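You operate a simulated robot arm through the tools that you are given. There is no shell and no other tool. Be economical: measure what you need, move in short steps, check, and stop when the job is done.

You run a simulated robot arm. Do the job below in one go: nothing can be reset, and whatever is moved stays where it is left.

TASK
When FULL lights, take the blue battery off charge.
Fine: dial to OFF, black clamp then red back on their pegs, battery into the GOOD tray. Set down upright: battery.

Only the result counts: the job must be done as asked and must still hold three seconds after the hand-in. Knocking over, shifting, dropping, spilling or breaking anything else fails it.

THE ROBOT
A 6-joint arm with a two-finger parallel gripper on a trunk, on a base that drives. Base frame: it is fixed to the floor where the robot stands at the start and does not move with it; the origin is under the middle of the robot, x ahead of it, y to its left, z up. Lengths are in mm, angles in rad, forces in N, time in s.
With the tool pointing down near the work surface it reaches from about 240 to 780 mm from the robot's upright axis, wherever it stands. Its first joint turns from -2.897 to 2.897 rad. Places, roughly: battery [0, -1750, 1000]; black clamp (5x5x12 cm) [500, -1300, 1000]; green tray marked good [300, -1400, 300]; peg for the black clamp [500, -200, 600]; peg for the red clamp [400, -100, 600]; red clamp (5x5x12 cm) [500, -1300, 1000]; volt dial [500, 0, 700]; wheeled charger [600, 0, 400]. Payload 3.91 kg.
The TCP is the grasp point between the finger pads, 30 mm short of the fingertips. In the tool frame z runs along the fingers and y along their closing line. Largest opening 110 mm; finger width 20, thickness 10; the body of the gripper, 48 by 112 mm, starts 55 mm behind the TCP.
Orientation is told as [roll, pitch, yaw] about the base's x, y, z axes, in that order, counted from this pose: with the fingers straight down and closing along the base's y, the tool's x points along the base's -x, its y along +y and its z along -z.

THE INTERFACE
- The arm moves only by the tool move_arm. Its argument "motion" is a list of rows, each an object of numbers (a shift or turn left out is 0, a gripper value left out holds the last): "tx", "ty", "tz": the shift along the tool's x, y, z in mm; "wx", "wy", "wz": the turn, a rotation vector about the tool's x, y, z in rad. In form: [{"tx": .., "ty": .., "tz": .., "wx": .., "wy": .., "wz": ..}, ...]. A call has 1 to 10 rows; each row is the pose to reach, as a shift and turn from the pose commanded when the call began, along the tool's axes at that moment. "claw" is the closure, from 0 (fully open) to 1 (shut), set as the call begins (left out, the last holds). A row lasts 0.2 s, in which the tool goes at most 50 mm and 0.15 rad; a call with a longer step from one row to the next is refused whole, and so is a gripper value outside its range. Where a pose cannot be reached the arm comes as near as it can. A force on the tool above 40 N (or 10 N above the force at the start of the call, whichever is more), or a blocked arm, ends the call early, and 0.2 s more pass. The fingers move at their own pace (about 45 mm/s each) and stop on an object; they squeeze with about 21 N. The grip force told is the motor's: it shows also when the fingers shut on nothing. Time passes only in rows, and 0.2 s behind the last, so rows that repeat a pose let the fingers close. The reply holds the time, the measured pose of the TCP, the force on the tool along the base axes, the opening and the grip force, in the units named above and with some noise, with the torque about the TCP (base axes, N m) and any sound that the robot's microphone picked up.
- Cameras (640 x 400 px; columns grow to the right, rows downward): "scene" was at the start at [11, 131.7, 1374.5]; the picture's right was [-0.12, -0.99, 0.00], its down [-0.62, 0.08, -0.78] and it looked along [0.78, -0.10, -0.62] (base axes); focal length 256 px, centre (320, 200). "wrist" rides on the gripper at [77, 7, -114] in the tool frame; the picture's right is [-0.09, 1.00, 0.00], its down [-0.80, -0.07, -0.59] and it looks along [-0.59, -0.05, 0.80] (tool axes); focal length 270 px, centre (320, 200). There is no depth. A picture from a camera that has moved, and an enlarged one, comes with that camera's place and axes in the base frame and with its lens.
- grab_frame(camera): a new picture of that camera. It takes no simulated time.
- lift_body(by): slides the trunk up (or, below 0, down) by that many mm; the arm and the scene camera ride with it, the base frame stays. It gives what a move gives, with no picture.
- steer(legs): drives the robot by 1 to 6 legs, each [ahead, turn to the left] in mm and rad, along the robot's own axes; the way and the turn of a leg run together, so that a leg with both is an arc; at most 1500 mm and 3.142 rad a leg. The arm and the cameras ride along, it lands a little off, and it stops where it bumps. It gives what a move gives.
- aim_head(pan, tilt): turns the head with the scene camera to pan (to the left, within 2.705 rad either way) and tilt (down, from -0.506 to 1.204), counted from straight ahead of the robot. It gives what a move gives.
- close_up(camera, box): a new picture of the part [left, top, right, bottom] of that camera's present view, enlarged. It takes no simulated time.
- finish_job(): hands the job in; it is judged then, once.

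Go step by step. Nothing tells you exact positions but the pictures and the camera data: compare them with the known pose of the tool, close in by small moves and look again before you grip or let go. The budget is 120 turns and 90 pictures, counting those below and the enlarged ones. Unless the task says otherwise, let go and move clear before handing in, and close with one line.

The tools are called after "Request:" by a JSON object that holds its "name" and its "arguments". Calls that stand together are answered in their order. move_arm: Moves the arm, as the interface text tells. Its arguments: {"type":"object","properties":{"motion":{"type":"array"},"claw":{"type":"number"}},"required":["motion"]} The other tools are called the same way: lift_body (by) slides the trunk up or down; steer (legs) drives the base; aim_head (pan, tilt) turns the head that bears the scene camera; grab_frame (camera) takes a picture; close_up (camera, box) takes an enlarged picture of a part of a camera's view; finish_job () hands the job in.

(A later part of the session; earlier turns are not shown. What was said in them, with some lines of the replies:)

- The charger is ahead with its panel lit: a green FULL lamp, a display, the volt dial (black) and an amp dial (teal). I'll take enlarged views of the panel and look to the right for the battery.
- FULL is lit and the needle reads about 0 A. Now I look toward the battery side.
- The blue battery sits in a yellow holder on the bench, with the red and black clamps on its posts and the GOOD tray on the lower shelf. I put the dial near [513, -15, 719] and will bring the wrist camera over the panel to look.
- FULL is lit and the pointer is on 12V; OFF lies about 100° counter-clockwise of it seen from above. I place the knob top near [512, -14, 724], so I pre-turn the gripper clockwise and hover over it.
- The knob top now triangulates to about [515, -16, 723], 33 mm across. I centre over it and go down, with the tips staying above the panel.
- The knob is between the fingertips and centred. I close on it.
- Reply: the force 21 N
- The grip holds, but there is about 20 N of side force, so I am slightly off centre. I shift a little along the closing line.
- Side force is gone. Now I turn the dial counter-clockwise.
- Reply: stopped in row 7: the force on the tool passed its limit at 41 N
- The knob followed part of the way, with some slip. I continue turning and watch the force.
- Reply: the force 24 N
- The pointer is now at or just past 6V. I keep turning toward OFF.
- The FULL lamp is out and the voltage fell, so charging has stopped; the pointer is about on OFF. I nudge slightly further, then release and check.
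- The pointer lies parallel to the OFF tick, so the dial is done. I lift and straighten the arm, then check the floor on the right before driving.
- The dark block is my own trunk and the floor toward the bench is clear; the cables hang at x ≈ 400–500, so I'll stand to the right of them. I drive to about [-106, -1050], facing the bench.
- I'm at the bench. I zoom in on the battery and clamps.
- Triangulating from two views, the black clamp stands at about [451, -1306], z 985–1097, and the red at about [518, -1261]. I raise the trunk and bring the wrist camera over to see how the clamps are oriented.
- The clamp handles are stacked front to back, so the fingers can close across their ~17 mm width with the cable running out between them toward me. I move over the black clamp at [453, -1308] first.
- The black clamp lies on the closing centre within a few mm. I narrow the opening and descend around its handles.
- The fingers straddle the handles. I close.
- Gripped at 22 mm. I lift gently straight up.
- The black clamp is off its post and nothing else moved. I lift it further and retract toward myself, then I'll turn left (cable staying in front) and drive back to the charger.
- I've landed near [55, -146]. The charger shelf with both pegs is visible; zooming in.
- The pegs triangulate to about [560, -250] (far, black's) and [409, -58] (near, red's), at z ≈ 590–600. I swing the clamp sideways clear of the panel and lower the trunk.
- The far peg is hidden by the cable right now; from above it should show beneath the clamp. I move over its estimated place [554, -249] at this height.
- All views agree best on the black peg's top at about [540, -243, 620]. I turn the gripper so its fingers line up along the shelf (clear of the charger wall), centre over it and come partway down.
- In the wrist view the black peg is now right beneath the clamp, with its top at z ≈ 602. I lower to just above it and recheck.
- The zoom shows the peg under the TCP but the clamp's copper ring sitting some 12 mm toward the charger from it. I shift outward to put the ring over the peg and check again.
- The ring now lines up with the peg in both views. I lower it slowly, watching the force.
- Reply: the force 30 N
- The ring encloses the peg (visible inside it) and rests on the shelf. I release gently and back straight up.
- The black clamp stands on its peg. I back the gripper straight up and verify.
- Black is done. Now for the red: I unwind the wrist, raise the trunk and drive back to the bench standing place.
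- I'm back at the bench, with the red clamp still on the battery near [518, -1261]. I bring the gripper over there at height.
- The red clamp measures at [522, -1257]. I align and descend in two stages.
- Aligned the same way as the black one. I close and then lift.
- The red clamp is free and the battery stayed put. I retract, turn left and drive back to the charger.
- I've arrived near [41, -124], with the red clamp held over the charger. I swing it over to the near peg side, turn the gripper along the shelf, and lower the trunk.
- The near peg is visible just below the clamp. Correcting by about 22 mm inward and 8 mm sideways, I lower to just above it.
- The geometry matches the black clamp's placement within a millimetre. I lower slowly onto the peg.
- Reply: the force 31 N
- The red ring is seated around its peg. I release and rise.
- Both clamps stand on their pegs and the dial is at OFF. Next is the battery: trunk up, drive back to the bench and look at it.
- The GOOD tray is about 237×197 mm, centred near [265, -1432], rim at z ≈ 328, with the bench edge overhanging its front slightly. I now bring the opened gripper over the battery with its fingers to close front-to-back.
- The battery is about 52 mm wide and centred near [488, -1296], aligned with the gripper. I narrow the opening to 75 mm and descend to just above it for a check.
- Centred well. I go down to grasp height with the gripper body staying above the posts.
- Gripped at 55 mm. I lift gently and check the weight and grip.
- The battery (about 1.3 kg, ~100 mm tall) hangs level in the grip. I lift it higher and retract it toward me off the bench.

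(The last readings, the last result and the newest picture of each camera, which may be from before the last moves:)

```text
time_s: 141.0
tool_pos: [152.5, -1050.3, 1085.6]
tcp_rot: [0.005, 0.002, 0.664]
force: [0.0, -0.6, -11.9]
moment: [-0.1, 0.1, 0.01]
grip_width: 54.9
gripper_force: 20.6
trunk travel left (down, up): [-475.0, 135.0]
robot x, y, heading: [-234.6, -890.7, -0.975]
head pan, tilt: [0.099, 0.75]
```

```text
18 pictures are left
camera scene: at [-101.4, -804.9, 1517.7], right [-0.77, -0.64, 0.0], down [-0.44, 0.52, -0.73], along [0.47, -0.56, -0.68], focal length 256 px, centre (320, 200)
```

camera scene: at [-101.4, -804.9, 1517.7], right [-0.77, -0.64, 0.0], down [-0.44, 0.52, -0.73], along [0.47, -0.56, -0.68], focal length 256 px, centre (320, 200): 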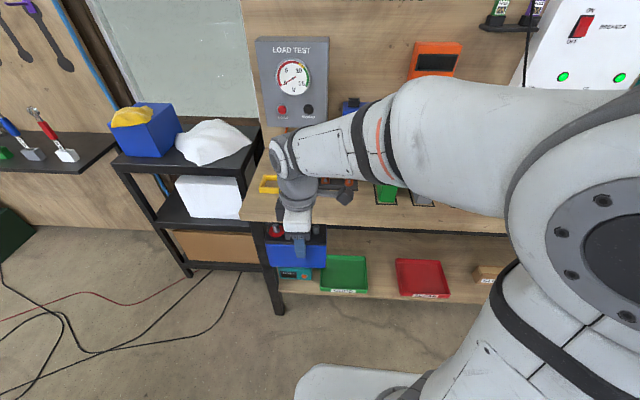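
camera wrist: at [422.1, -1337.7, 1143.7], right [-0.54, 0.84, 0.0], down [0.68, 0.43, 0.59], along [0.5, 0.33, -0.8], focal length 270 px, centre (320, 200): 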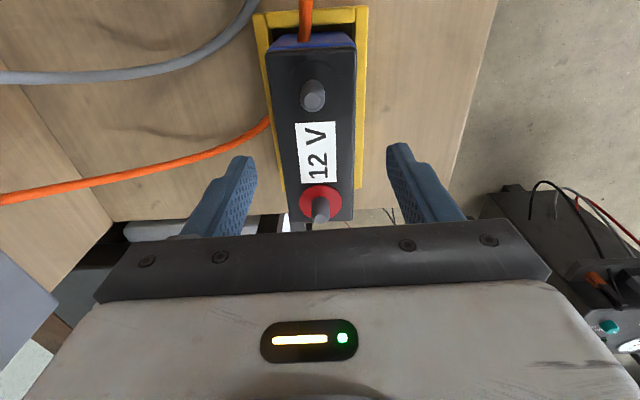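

The tray estimate repeats well: front edge from [298, -1284] to [114, -1424], so I aim to set the battery down at about [249, -1409]. I lower the trunk fully here, clear of the bench.

Request:
{"name": "lift_body", "arguments": {"by": -470}}

Request:
{"name": "grab_frame", "arguments": {"camera": "scene"}}

```text
refused: -470 is not a number from -400 to 400
```

```text
17 pictures are left
camera scene: at [-101.4, -804.9, 1517.7], right [-0.77, -0.64, 0.0], down [-0.44, 0.52, -0.73], along [0.47, -0.56, -0.68], focal length 256 px, centre (320, 200)
```

scene: 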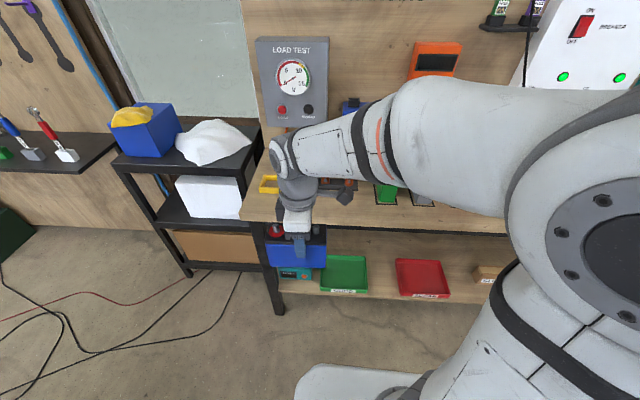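

The limit is 400 per call, so I lower in two steps.

Request:
{"name": "lift_body", "arguments": {"by": -300}}

Request:
{"name": "lift_body", "arguments": {"by": -170}}

Request:
{"name": "grab_frame", "arguments": {"camera": "scene"}}

```text
time_s: 144.0
tool_pos: [153.1, -1048.1, 785.6]
tcp_rot: [0.005, 0.002, 0.662]
force: [0.7, 0.7, -11.9]
moment: [-0.11, 0.05, 0.03]
grip_width: 54.8
gripper_force: 21.1
trunk travel left (down, up): [-175.0, 435.0]
robot x, y, heading: [-236.1, -887.6, -0.971]
head pan, tilt: [0.099, 0.75]
```

```text
time_s: 145.9
tool_pos: [152.4, -1049.9, 614.9]
tcp_rot: [0.006, 0.002, 0.664]
force: [-0.8, -0.1, -11.6]
moment: [-0.13, 0.09, -0.04]
grip_width: 55.1
gripper_force: 21.3
trunk travel left (down, up): [-5.0, 605.0]
robot x, y, heading: [-236.8, -890.5, -0.97]
head pan, tilt: [0.099, 0.75]
```

```text
16 pictures are left
camera scene: at [-101.6, -804.9, 1047.8], right [-0.77, -0.64, 0.0], down [-0.44, 0.52, -0.73], along [0.47, -0.56, -0.68], focal length 256 px, centre (320, 200)
```

scene: 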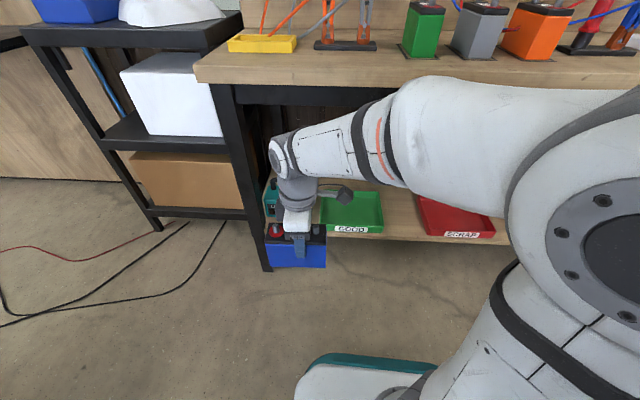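

The tray rim is at z ≈ 326 and the bench frame underside at about 780, so the wrist should fit beneath. I lower the battery in front of the shelf to carrying height.

Request:
{"name": "move_arm", "arguments": {"motion": [{"tz": 40}, {"tz": 80}, {"tz": 120}, {"tz": 155}, {"tz": 185}]}}

Request:
{"name": "move_arm", "arguments": {"motion": [{"tx": 18, "ty": -43}, {"tx": 36, "ty": -87}, {"tx": 55, "ty": -130}, {"tx": 73, "ty": -173}]}}

Request:
{"name": "grab_frame", "arguments": {"camera": "scene"}}

Request:
{"name": "grab_frame", "arguments": {"camera": "wrist"}}

```text
time_s: 147.1
tool_pos: [150.0, -1049.4, 428.4]
tcp_rot: [0.005, 0.002, 0.662]
force: [0.2, 0.5, -11.7]
moment: [-0.08, 0.12, -0.01]
grip_width: 54.9
gripper_force: 21.0
trunk travel left (down, up): [-5.0, 605.0]
robot x, y, heading: [-236.8, -884.3, -0.974]
head pan, tilt: [0.099, 0.75]
```

```text
time_s: 148.1
tool_pos: [198.5, -1231.3, 430.3]
tcp_rot: [0.008, 0.002, 0.664]
force: [-0.3, 0.7, -12.1]
moment: [-0.1, 0.12, 0.0]
grip_width: 54.9
gripper_force: 21.0
trunk travel left (down, up): [-5.0, 605.0]
robot x, y, heading: [-238.2, -888.9, -0.971]
head pan, tilt: [0.099, 0.75]
```

```text
15 pictures are left
camera scene: at [-101.6, -804.8, 1047.8], right [-0.77, -0.64, 0.0], down [-0.44, 0.52, -0.73], along [0.47, -0.56, -0.68], focal length 256 px, centre (320, 200)
```

scene: 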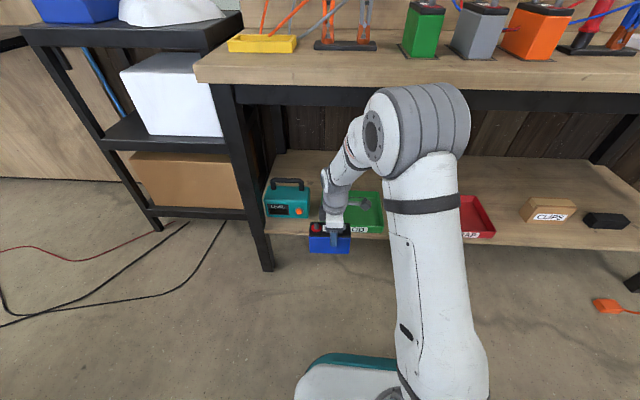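

```text
14 pictures are left
camera wrist: at [133.7, -1273.9, 543.4], right [-0.54, 0.84, 0.01], down [0.68, 0.44, 0.59], along [0.49, 0.33, -0.81], focal length 270 px, centre (320, 200)
```

wrist: 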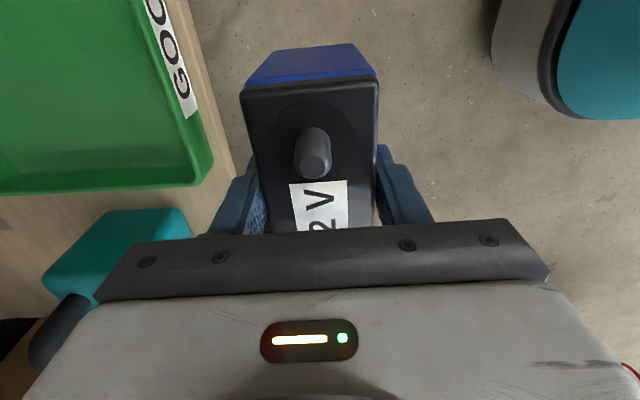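

The carry height clears, and the wrist view puts the tray's front-left corner at [308, -1288], matching my estimate. I shift sideways first to stay off the LEVEL box, then go in halfway.

Request:
{"name": "move_arm", "arguments": {"motion": [{"tx": 35}, {"tx": 69}, {"tx": 69, "ty": -30}, {"tx": 69, "ty": -60}, {"tx": 69, "ty": -90}]}}

Request:
{"name": "grab_frame", "arguments": {"camera": "scene"}}

Request:
{"name": "grab_frame", "arguments": {"camera": "wrist"}}

```text
time_s: 149.3
tool_pos: [202.0, -1343.9, 429.8]
tcp_rot: [0.009, 0.002, 0.663]
force: [0.7, -0.1, -11.2]
moment: [-0.05, 0.11, -0.02]
grip_width: 55.2
gripper_force: 21.0
trunk travel left (down, up): [-5.0, 605.0]
robot x, y, heading: [-236.3, -891.6, -0.975]
head pan, tilt: [0.099, 0.75]
```

```text
13 pictures are left
camera scene: at [-101.6, -805.2, 1047.8], right [-0.77, -0.64, 0.0], down [-0.44, 0.52, -0.73], along [0.47, -0.56, -0.68], focal length 256 px, centre (320, 200)
```

scene: 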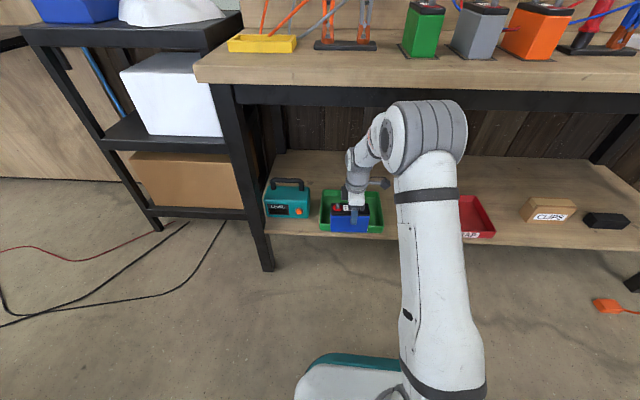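

```text
12 pictures are left
camera wrist: at [137.1, -1387.7, 543.8], right [-0.54, 0.84, 0.01], down [0.68, 0.44, 0.59], along [0.49, 0.33, -0.81], focal length 270 px, centre (320, 200)
```

wrist: 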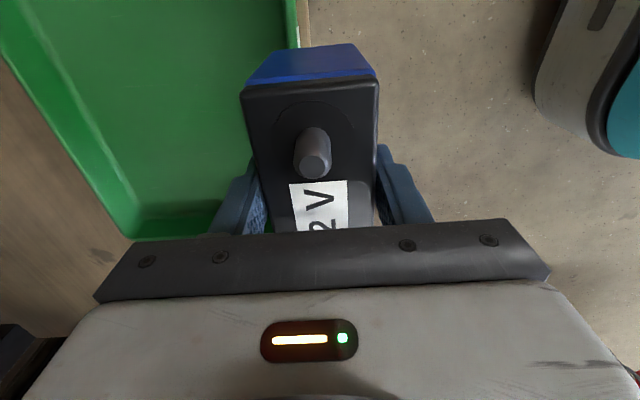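

The way is clear. I go the rest of the way in over the tray.

Request:
{"name": "move_arm", "arguments": {"motion": [{"ty": -30}, {"ty": -60}, {"ty": -90}]}}

Request:
{"name": "grab_frame", "arguments": {"camera": "wrist"}}

Request:
{"name": "close_up", "arguments": {"camera": "scene", "box": [260, 60, 480, 250]}}

```text
time_s: 150.1
tool_pos: [256.4, -1414.2, 427.9]
tcp_rot: [0.007, 0.002, 0.663]
force: [-0.3, 0.0, -11.4]
moment: [-0.06, 0.09, 0.0]
grip_width: 55.2
gripper_force: 20.8
trunk travel left (down, up): [-5.0, 605.0]
robot x, y, heading: [-235.3, -892.2, -0.975]
head pan, tilt: [0.099, 0.75]
```

```text
11 pictures are left
camera wrist: at [191.5, -1456.5, 541.7], right [-0.54, 0.84, 0.01], down [0.68, 0.43, 0.59], along [0.49, 0.33, -0.81], focal length 270 px, centre (320, 200)
```

wrist: 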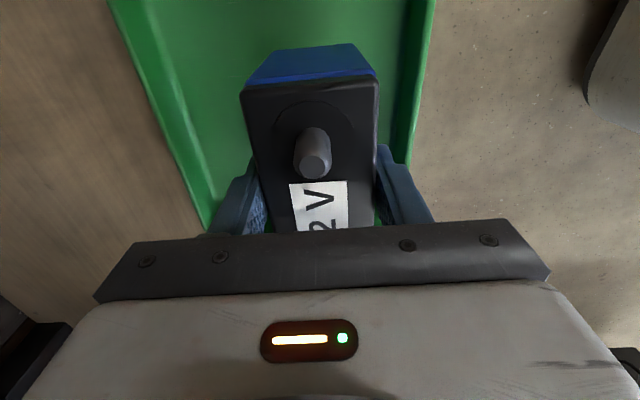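

```text
2.11 times, centred on (370, 155) of scene
camera zoom: at [-101.4, -805.4, 1047.8], right [-0.77, -0.64, 0.0], down [-0.44, 0.52, -0.73], along [0.47, -0.56, -0.68], focal length 538 px, centre (215, 295)
```

zoom: 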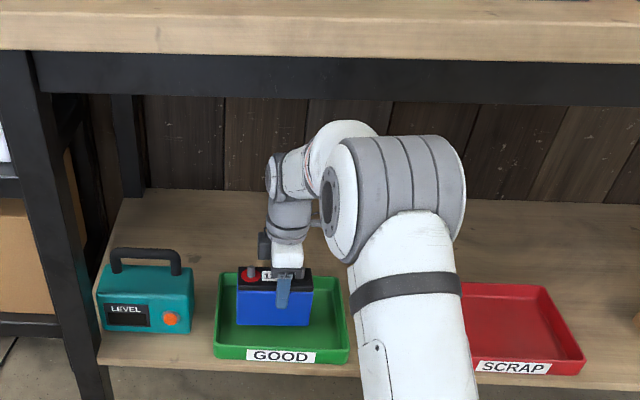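

The battery is over the tray, about 78 mm from its front rim and centred lengthwise. I lower it gently, feeling for contact.

Request:
{"name": "move_arm", "arguments": {"motion": [{"tz": 12}, {"tz": 24}, {"tz": 34}, {"tz": 42}]}}

Request:
{"name": "move_arm", "arguments": {"motion": [{"tz": 1.5}, {"tz": 3}, {"tz": 4.5}, {"tz": 6}]}}

```text
time_s: 151.1
tool_pos: [257.9, -1413.0, 389.7]
tcp_rot: [0.002, 0.0, 0.663]
force: [-4.2, 3.3, 3.6]
moment: [-0.24, 0.31, -0.08]
grip_width: 54.7
gripper_force: 20.9
trunk travel left (down, up): [-5.0, 605.0]
robot x, y, heading: [-234.2, -889.4, -0.969]
head pan, tilt: [0.099, 0.75]
```

```text
time_s: 152.1
tool_pos: [256.9, -1413.9, 381.0]
tcp_rot: [0.001, 0.001, 0.665]
force: [0.9, 3.8, 17.0]
moment: [-0.08, -0.12, 0.01]
grip_width: 54.8
gripper_force: 21.2
trunk travel left (down, up): [-5.0, 605.0]
robot x, y, heading: [-236.0, -893.0, -0.968]
head pan, tilt: [0.099, 0.75]
```

The battery is resting on the tray floor (contact force). I look once before releasing.

Request:
{"name": "close_up", "arguments": {"camera": "scene", "box": [310, 140, 410, 240]}}

```text
4.00 times, centred on (360, 190) of scene
camera zoom: at [-102.9, -803.7, 1047.9], right [-0.77, -0.64, 0.0], down [-0.44, 0.52, -0.73], along [0.47, -0.56, -0.68], focal length 1022 px, centre (160, 240)
```

zoom: 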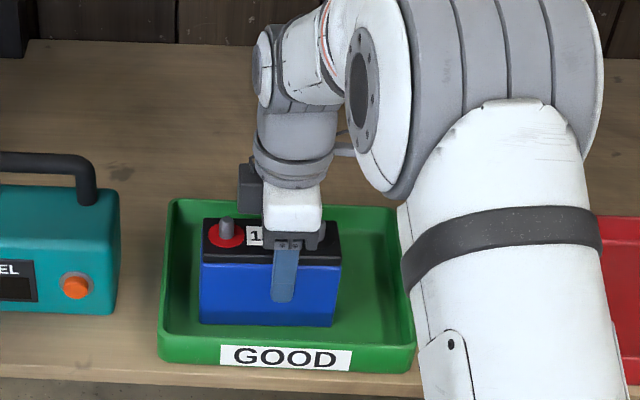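

Upright and inside the tray. I unload slightly and open the fingers.

Request:
{"name": "move_arm", "arguments": {"motion": [{"tz": -2}, {"tz": -3}, {"tz": -3}, {"tz": -3}, {"tz": -3}], "claw": 0.25}}

Request:
{"name": "move_arm", "arguments": {"motion": [{"tz": -8}, {"tz": -20}, {"tz": -35}, {"tz": -50}, {"tz": -64}]}}

Request:
{"name": "grab_frame", "arguments": {"camera": "wrist"}}

```text
time_s: 153.3
tool_pos: [257.9, -1412.2, 382.5]
tcp_rot: [0.004, 0.001, 0.662]
force: [-0.4, -0.6, 0.5]
moment: [-0.02, -0.02, 0.02]
grip_width: 82.5
gripper_force: 0.0
trunk travel left (down, up): [-5.0, 605.0]
robot x, y, heading: [-237.9, -889.5, -0.973]
head pan, tilt: [0.099, 0.75]
```

```text
time_s: 154.5
tool_pos: [259.3, -1413.2, 447.9]
tcp_rot: [0.004, -0.001, 0.663]
force: [-0.1, -0.1, -0.5]
moment: [-0.01, 0.0, 0.02]
grip_width: 82.3
gripper_force: 0.1
trunk travel left (down, up): [-5.0, 605.0]
robot x, y, heading: [-240.5, -893.8, -0.972]
head pan, tilt: [0.099, 0.75]
```

```text
8 pictures are left
camera wrist: at [193.4, -1457.0, 561.0], right [-0.54, 0.84, 0.0], down [0.68, 0.44, 0.59], along [0.5, 0.33, -0.8], focal length 270 px, centre (320, 200)
```

wrist: 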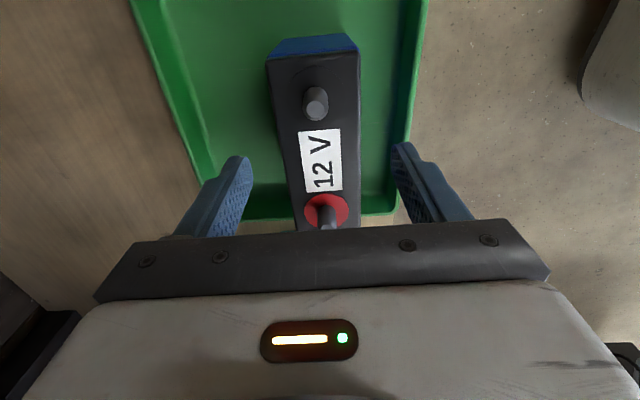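

The battery stands upright and free in the GOOD tray. I raise a touch more and withdraw straight out toward myself.

Request:
{"name": "move_arm", "arguments": {"motion": [{"tz": -6}, {"tz": -12}, {"tz": -12, "ty": 30}, {"tz": -12, "ty": 65}, {"tz": -12, "ty": 105}, {"tz": -12, "ty": 150}, {"tz": -12, "ty": 195}, {"tz": -12, "ty": 240}]}}

Request:
{"name": "grab_frame", "arguments": {"camera": "scene"}}

```text
time_s: 156.3
tool_pos: [112.0, -1224.1, 459.6]
tcp_rot: [0.004, 0.0, 0.665]
force: [0.1, 0.0, -0.4]
moment: [0.01, 0.0, 0.0]
grip_width: 82.4
gripper_force: 0.1
trunk travel left (down, up): [-5.0, 605.0]
robot x, y, heading: [-236.8, -892.0, -0.972]
head pan, tilt: [0.099, 0.75]
```

```text
7 pictures are left
camera scene: at [-101.8, -805.1, 1047.8], right [-0.77, -0.64, 0.0], down [-0.44, 0.52, -0.73], along [0.47, -0.56, -0.68], focal length 256 px, centre (320, 200)
```

scene: 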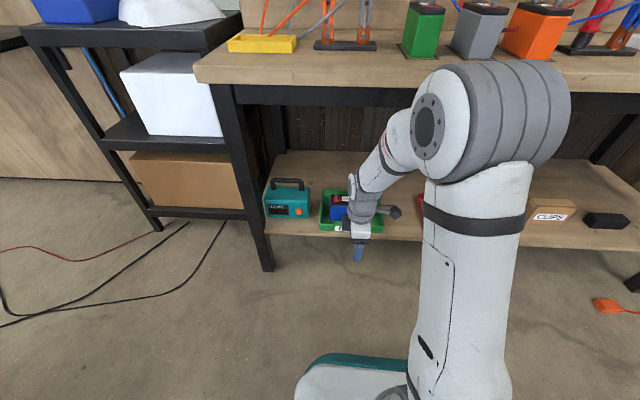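

Clear of the bench. I take a last look back at the charger to confirm the clamps and dial.

Request:
{"name": "aim_head", "arguments": {"pan": 1.79, "tilt": 0.4}}

Request:
{"name": "close_up", "arguments": {"camera": "scene", "box": [220, 120, 420, 270]}}

```text
time_s: 158.1
tool_pos: [112.6, -1225.8, 459.5]
tcp_rot: [0.005, -0.001, 0.663]
force: [0.3, -0.7, -0.4]
moment: [0.04, -0.01, 0.0]
grip_width: 82.3
gripper_force: 0.0
trunk travel left (down, up): [-5.0, 605.0]
robot x, y, heading: [-236.2, -889.9, -0.974]
head pan, tilt: [1.791, 0.4]
```

```text
2.67 times, centred on (320, 195) of scene
camera zoom: at [-92.0, -673.7, 1078.9], right [0.73, -0.68, 0.0], down [-0.27, -0.28, -0.92], along [0.63, 0.67, -0.39], focal length 681 px, centre (320, 213)
```

zoom: 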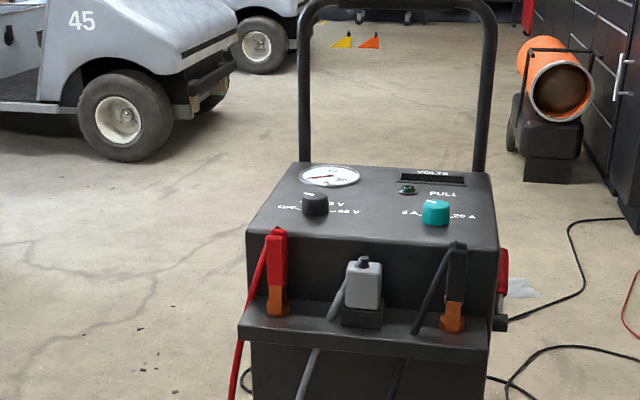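

Both clamps are on their pegs, the dial is at OFF, and the battery stands in the GOOD tray. I'm handing in.

Request:
{"name": "finish_job", "arguments": {}}

```text
The job is handed in.
```

The blue battery is off charge and standing upright in the GOOD tray, the dial is at OFF, and the black clamp, then the red, went back on their pegs. The FULL light was already lit when I started.
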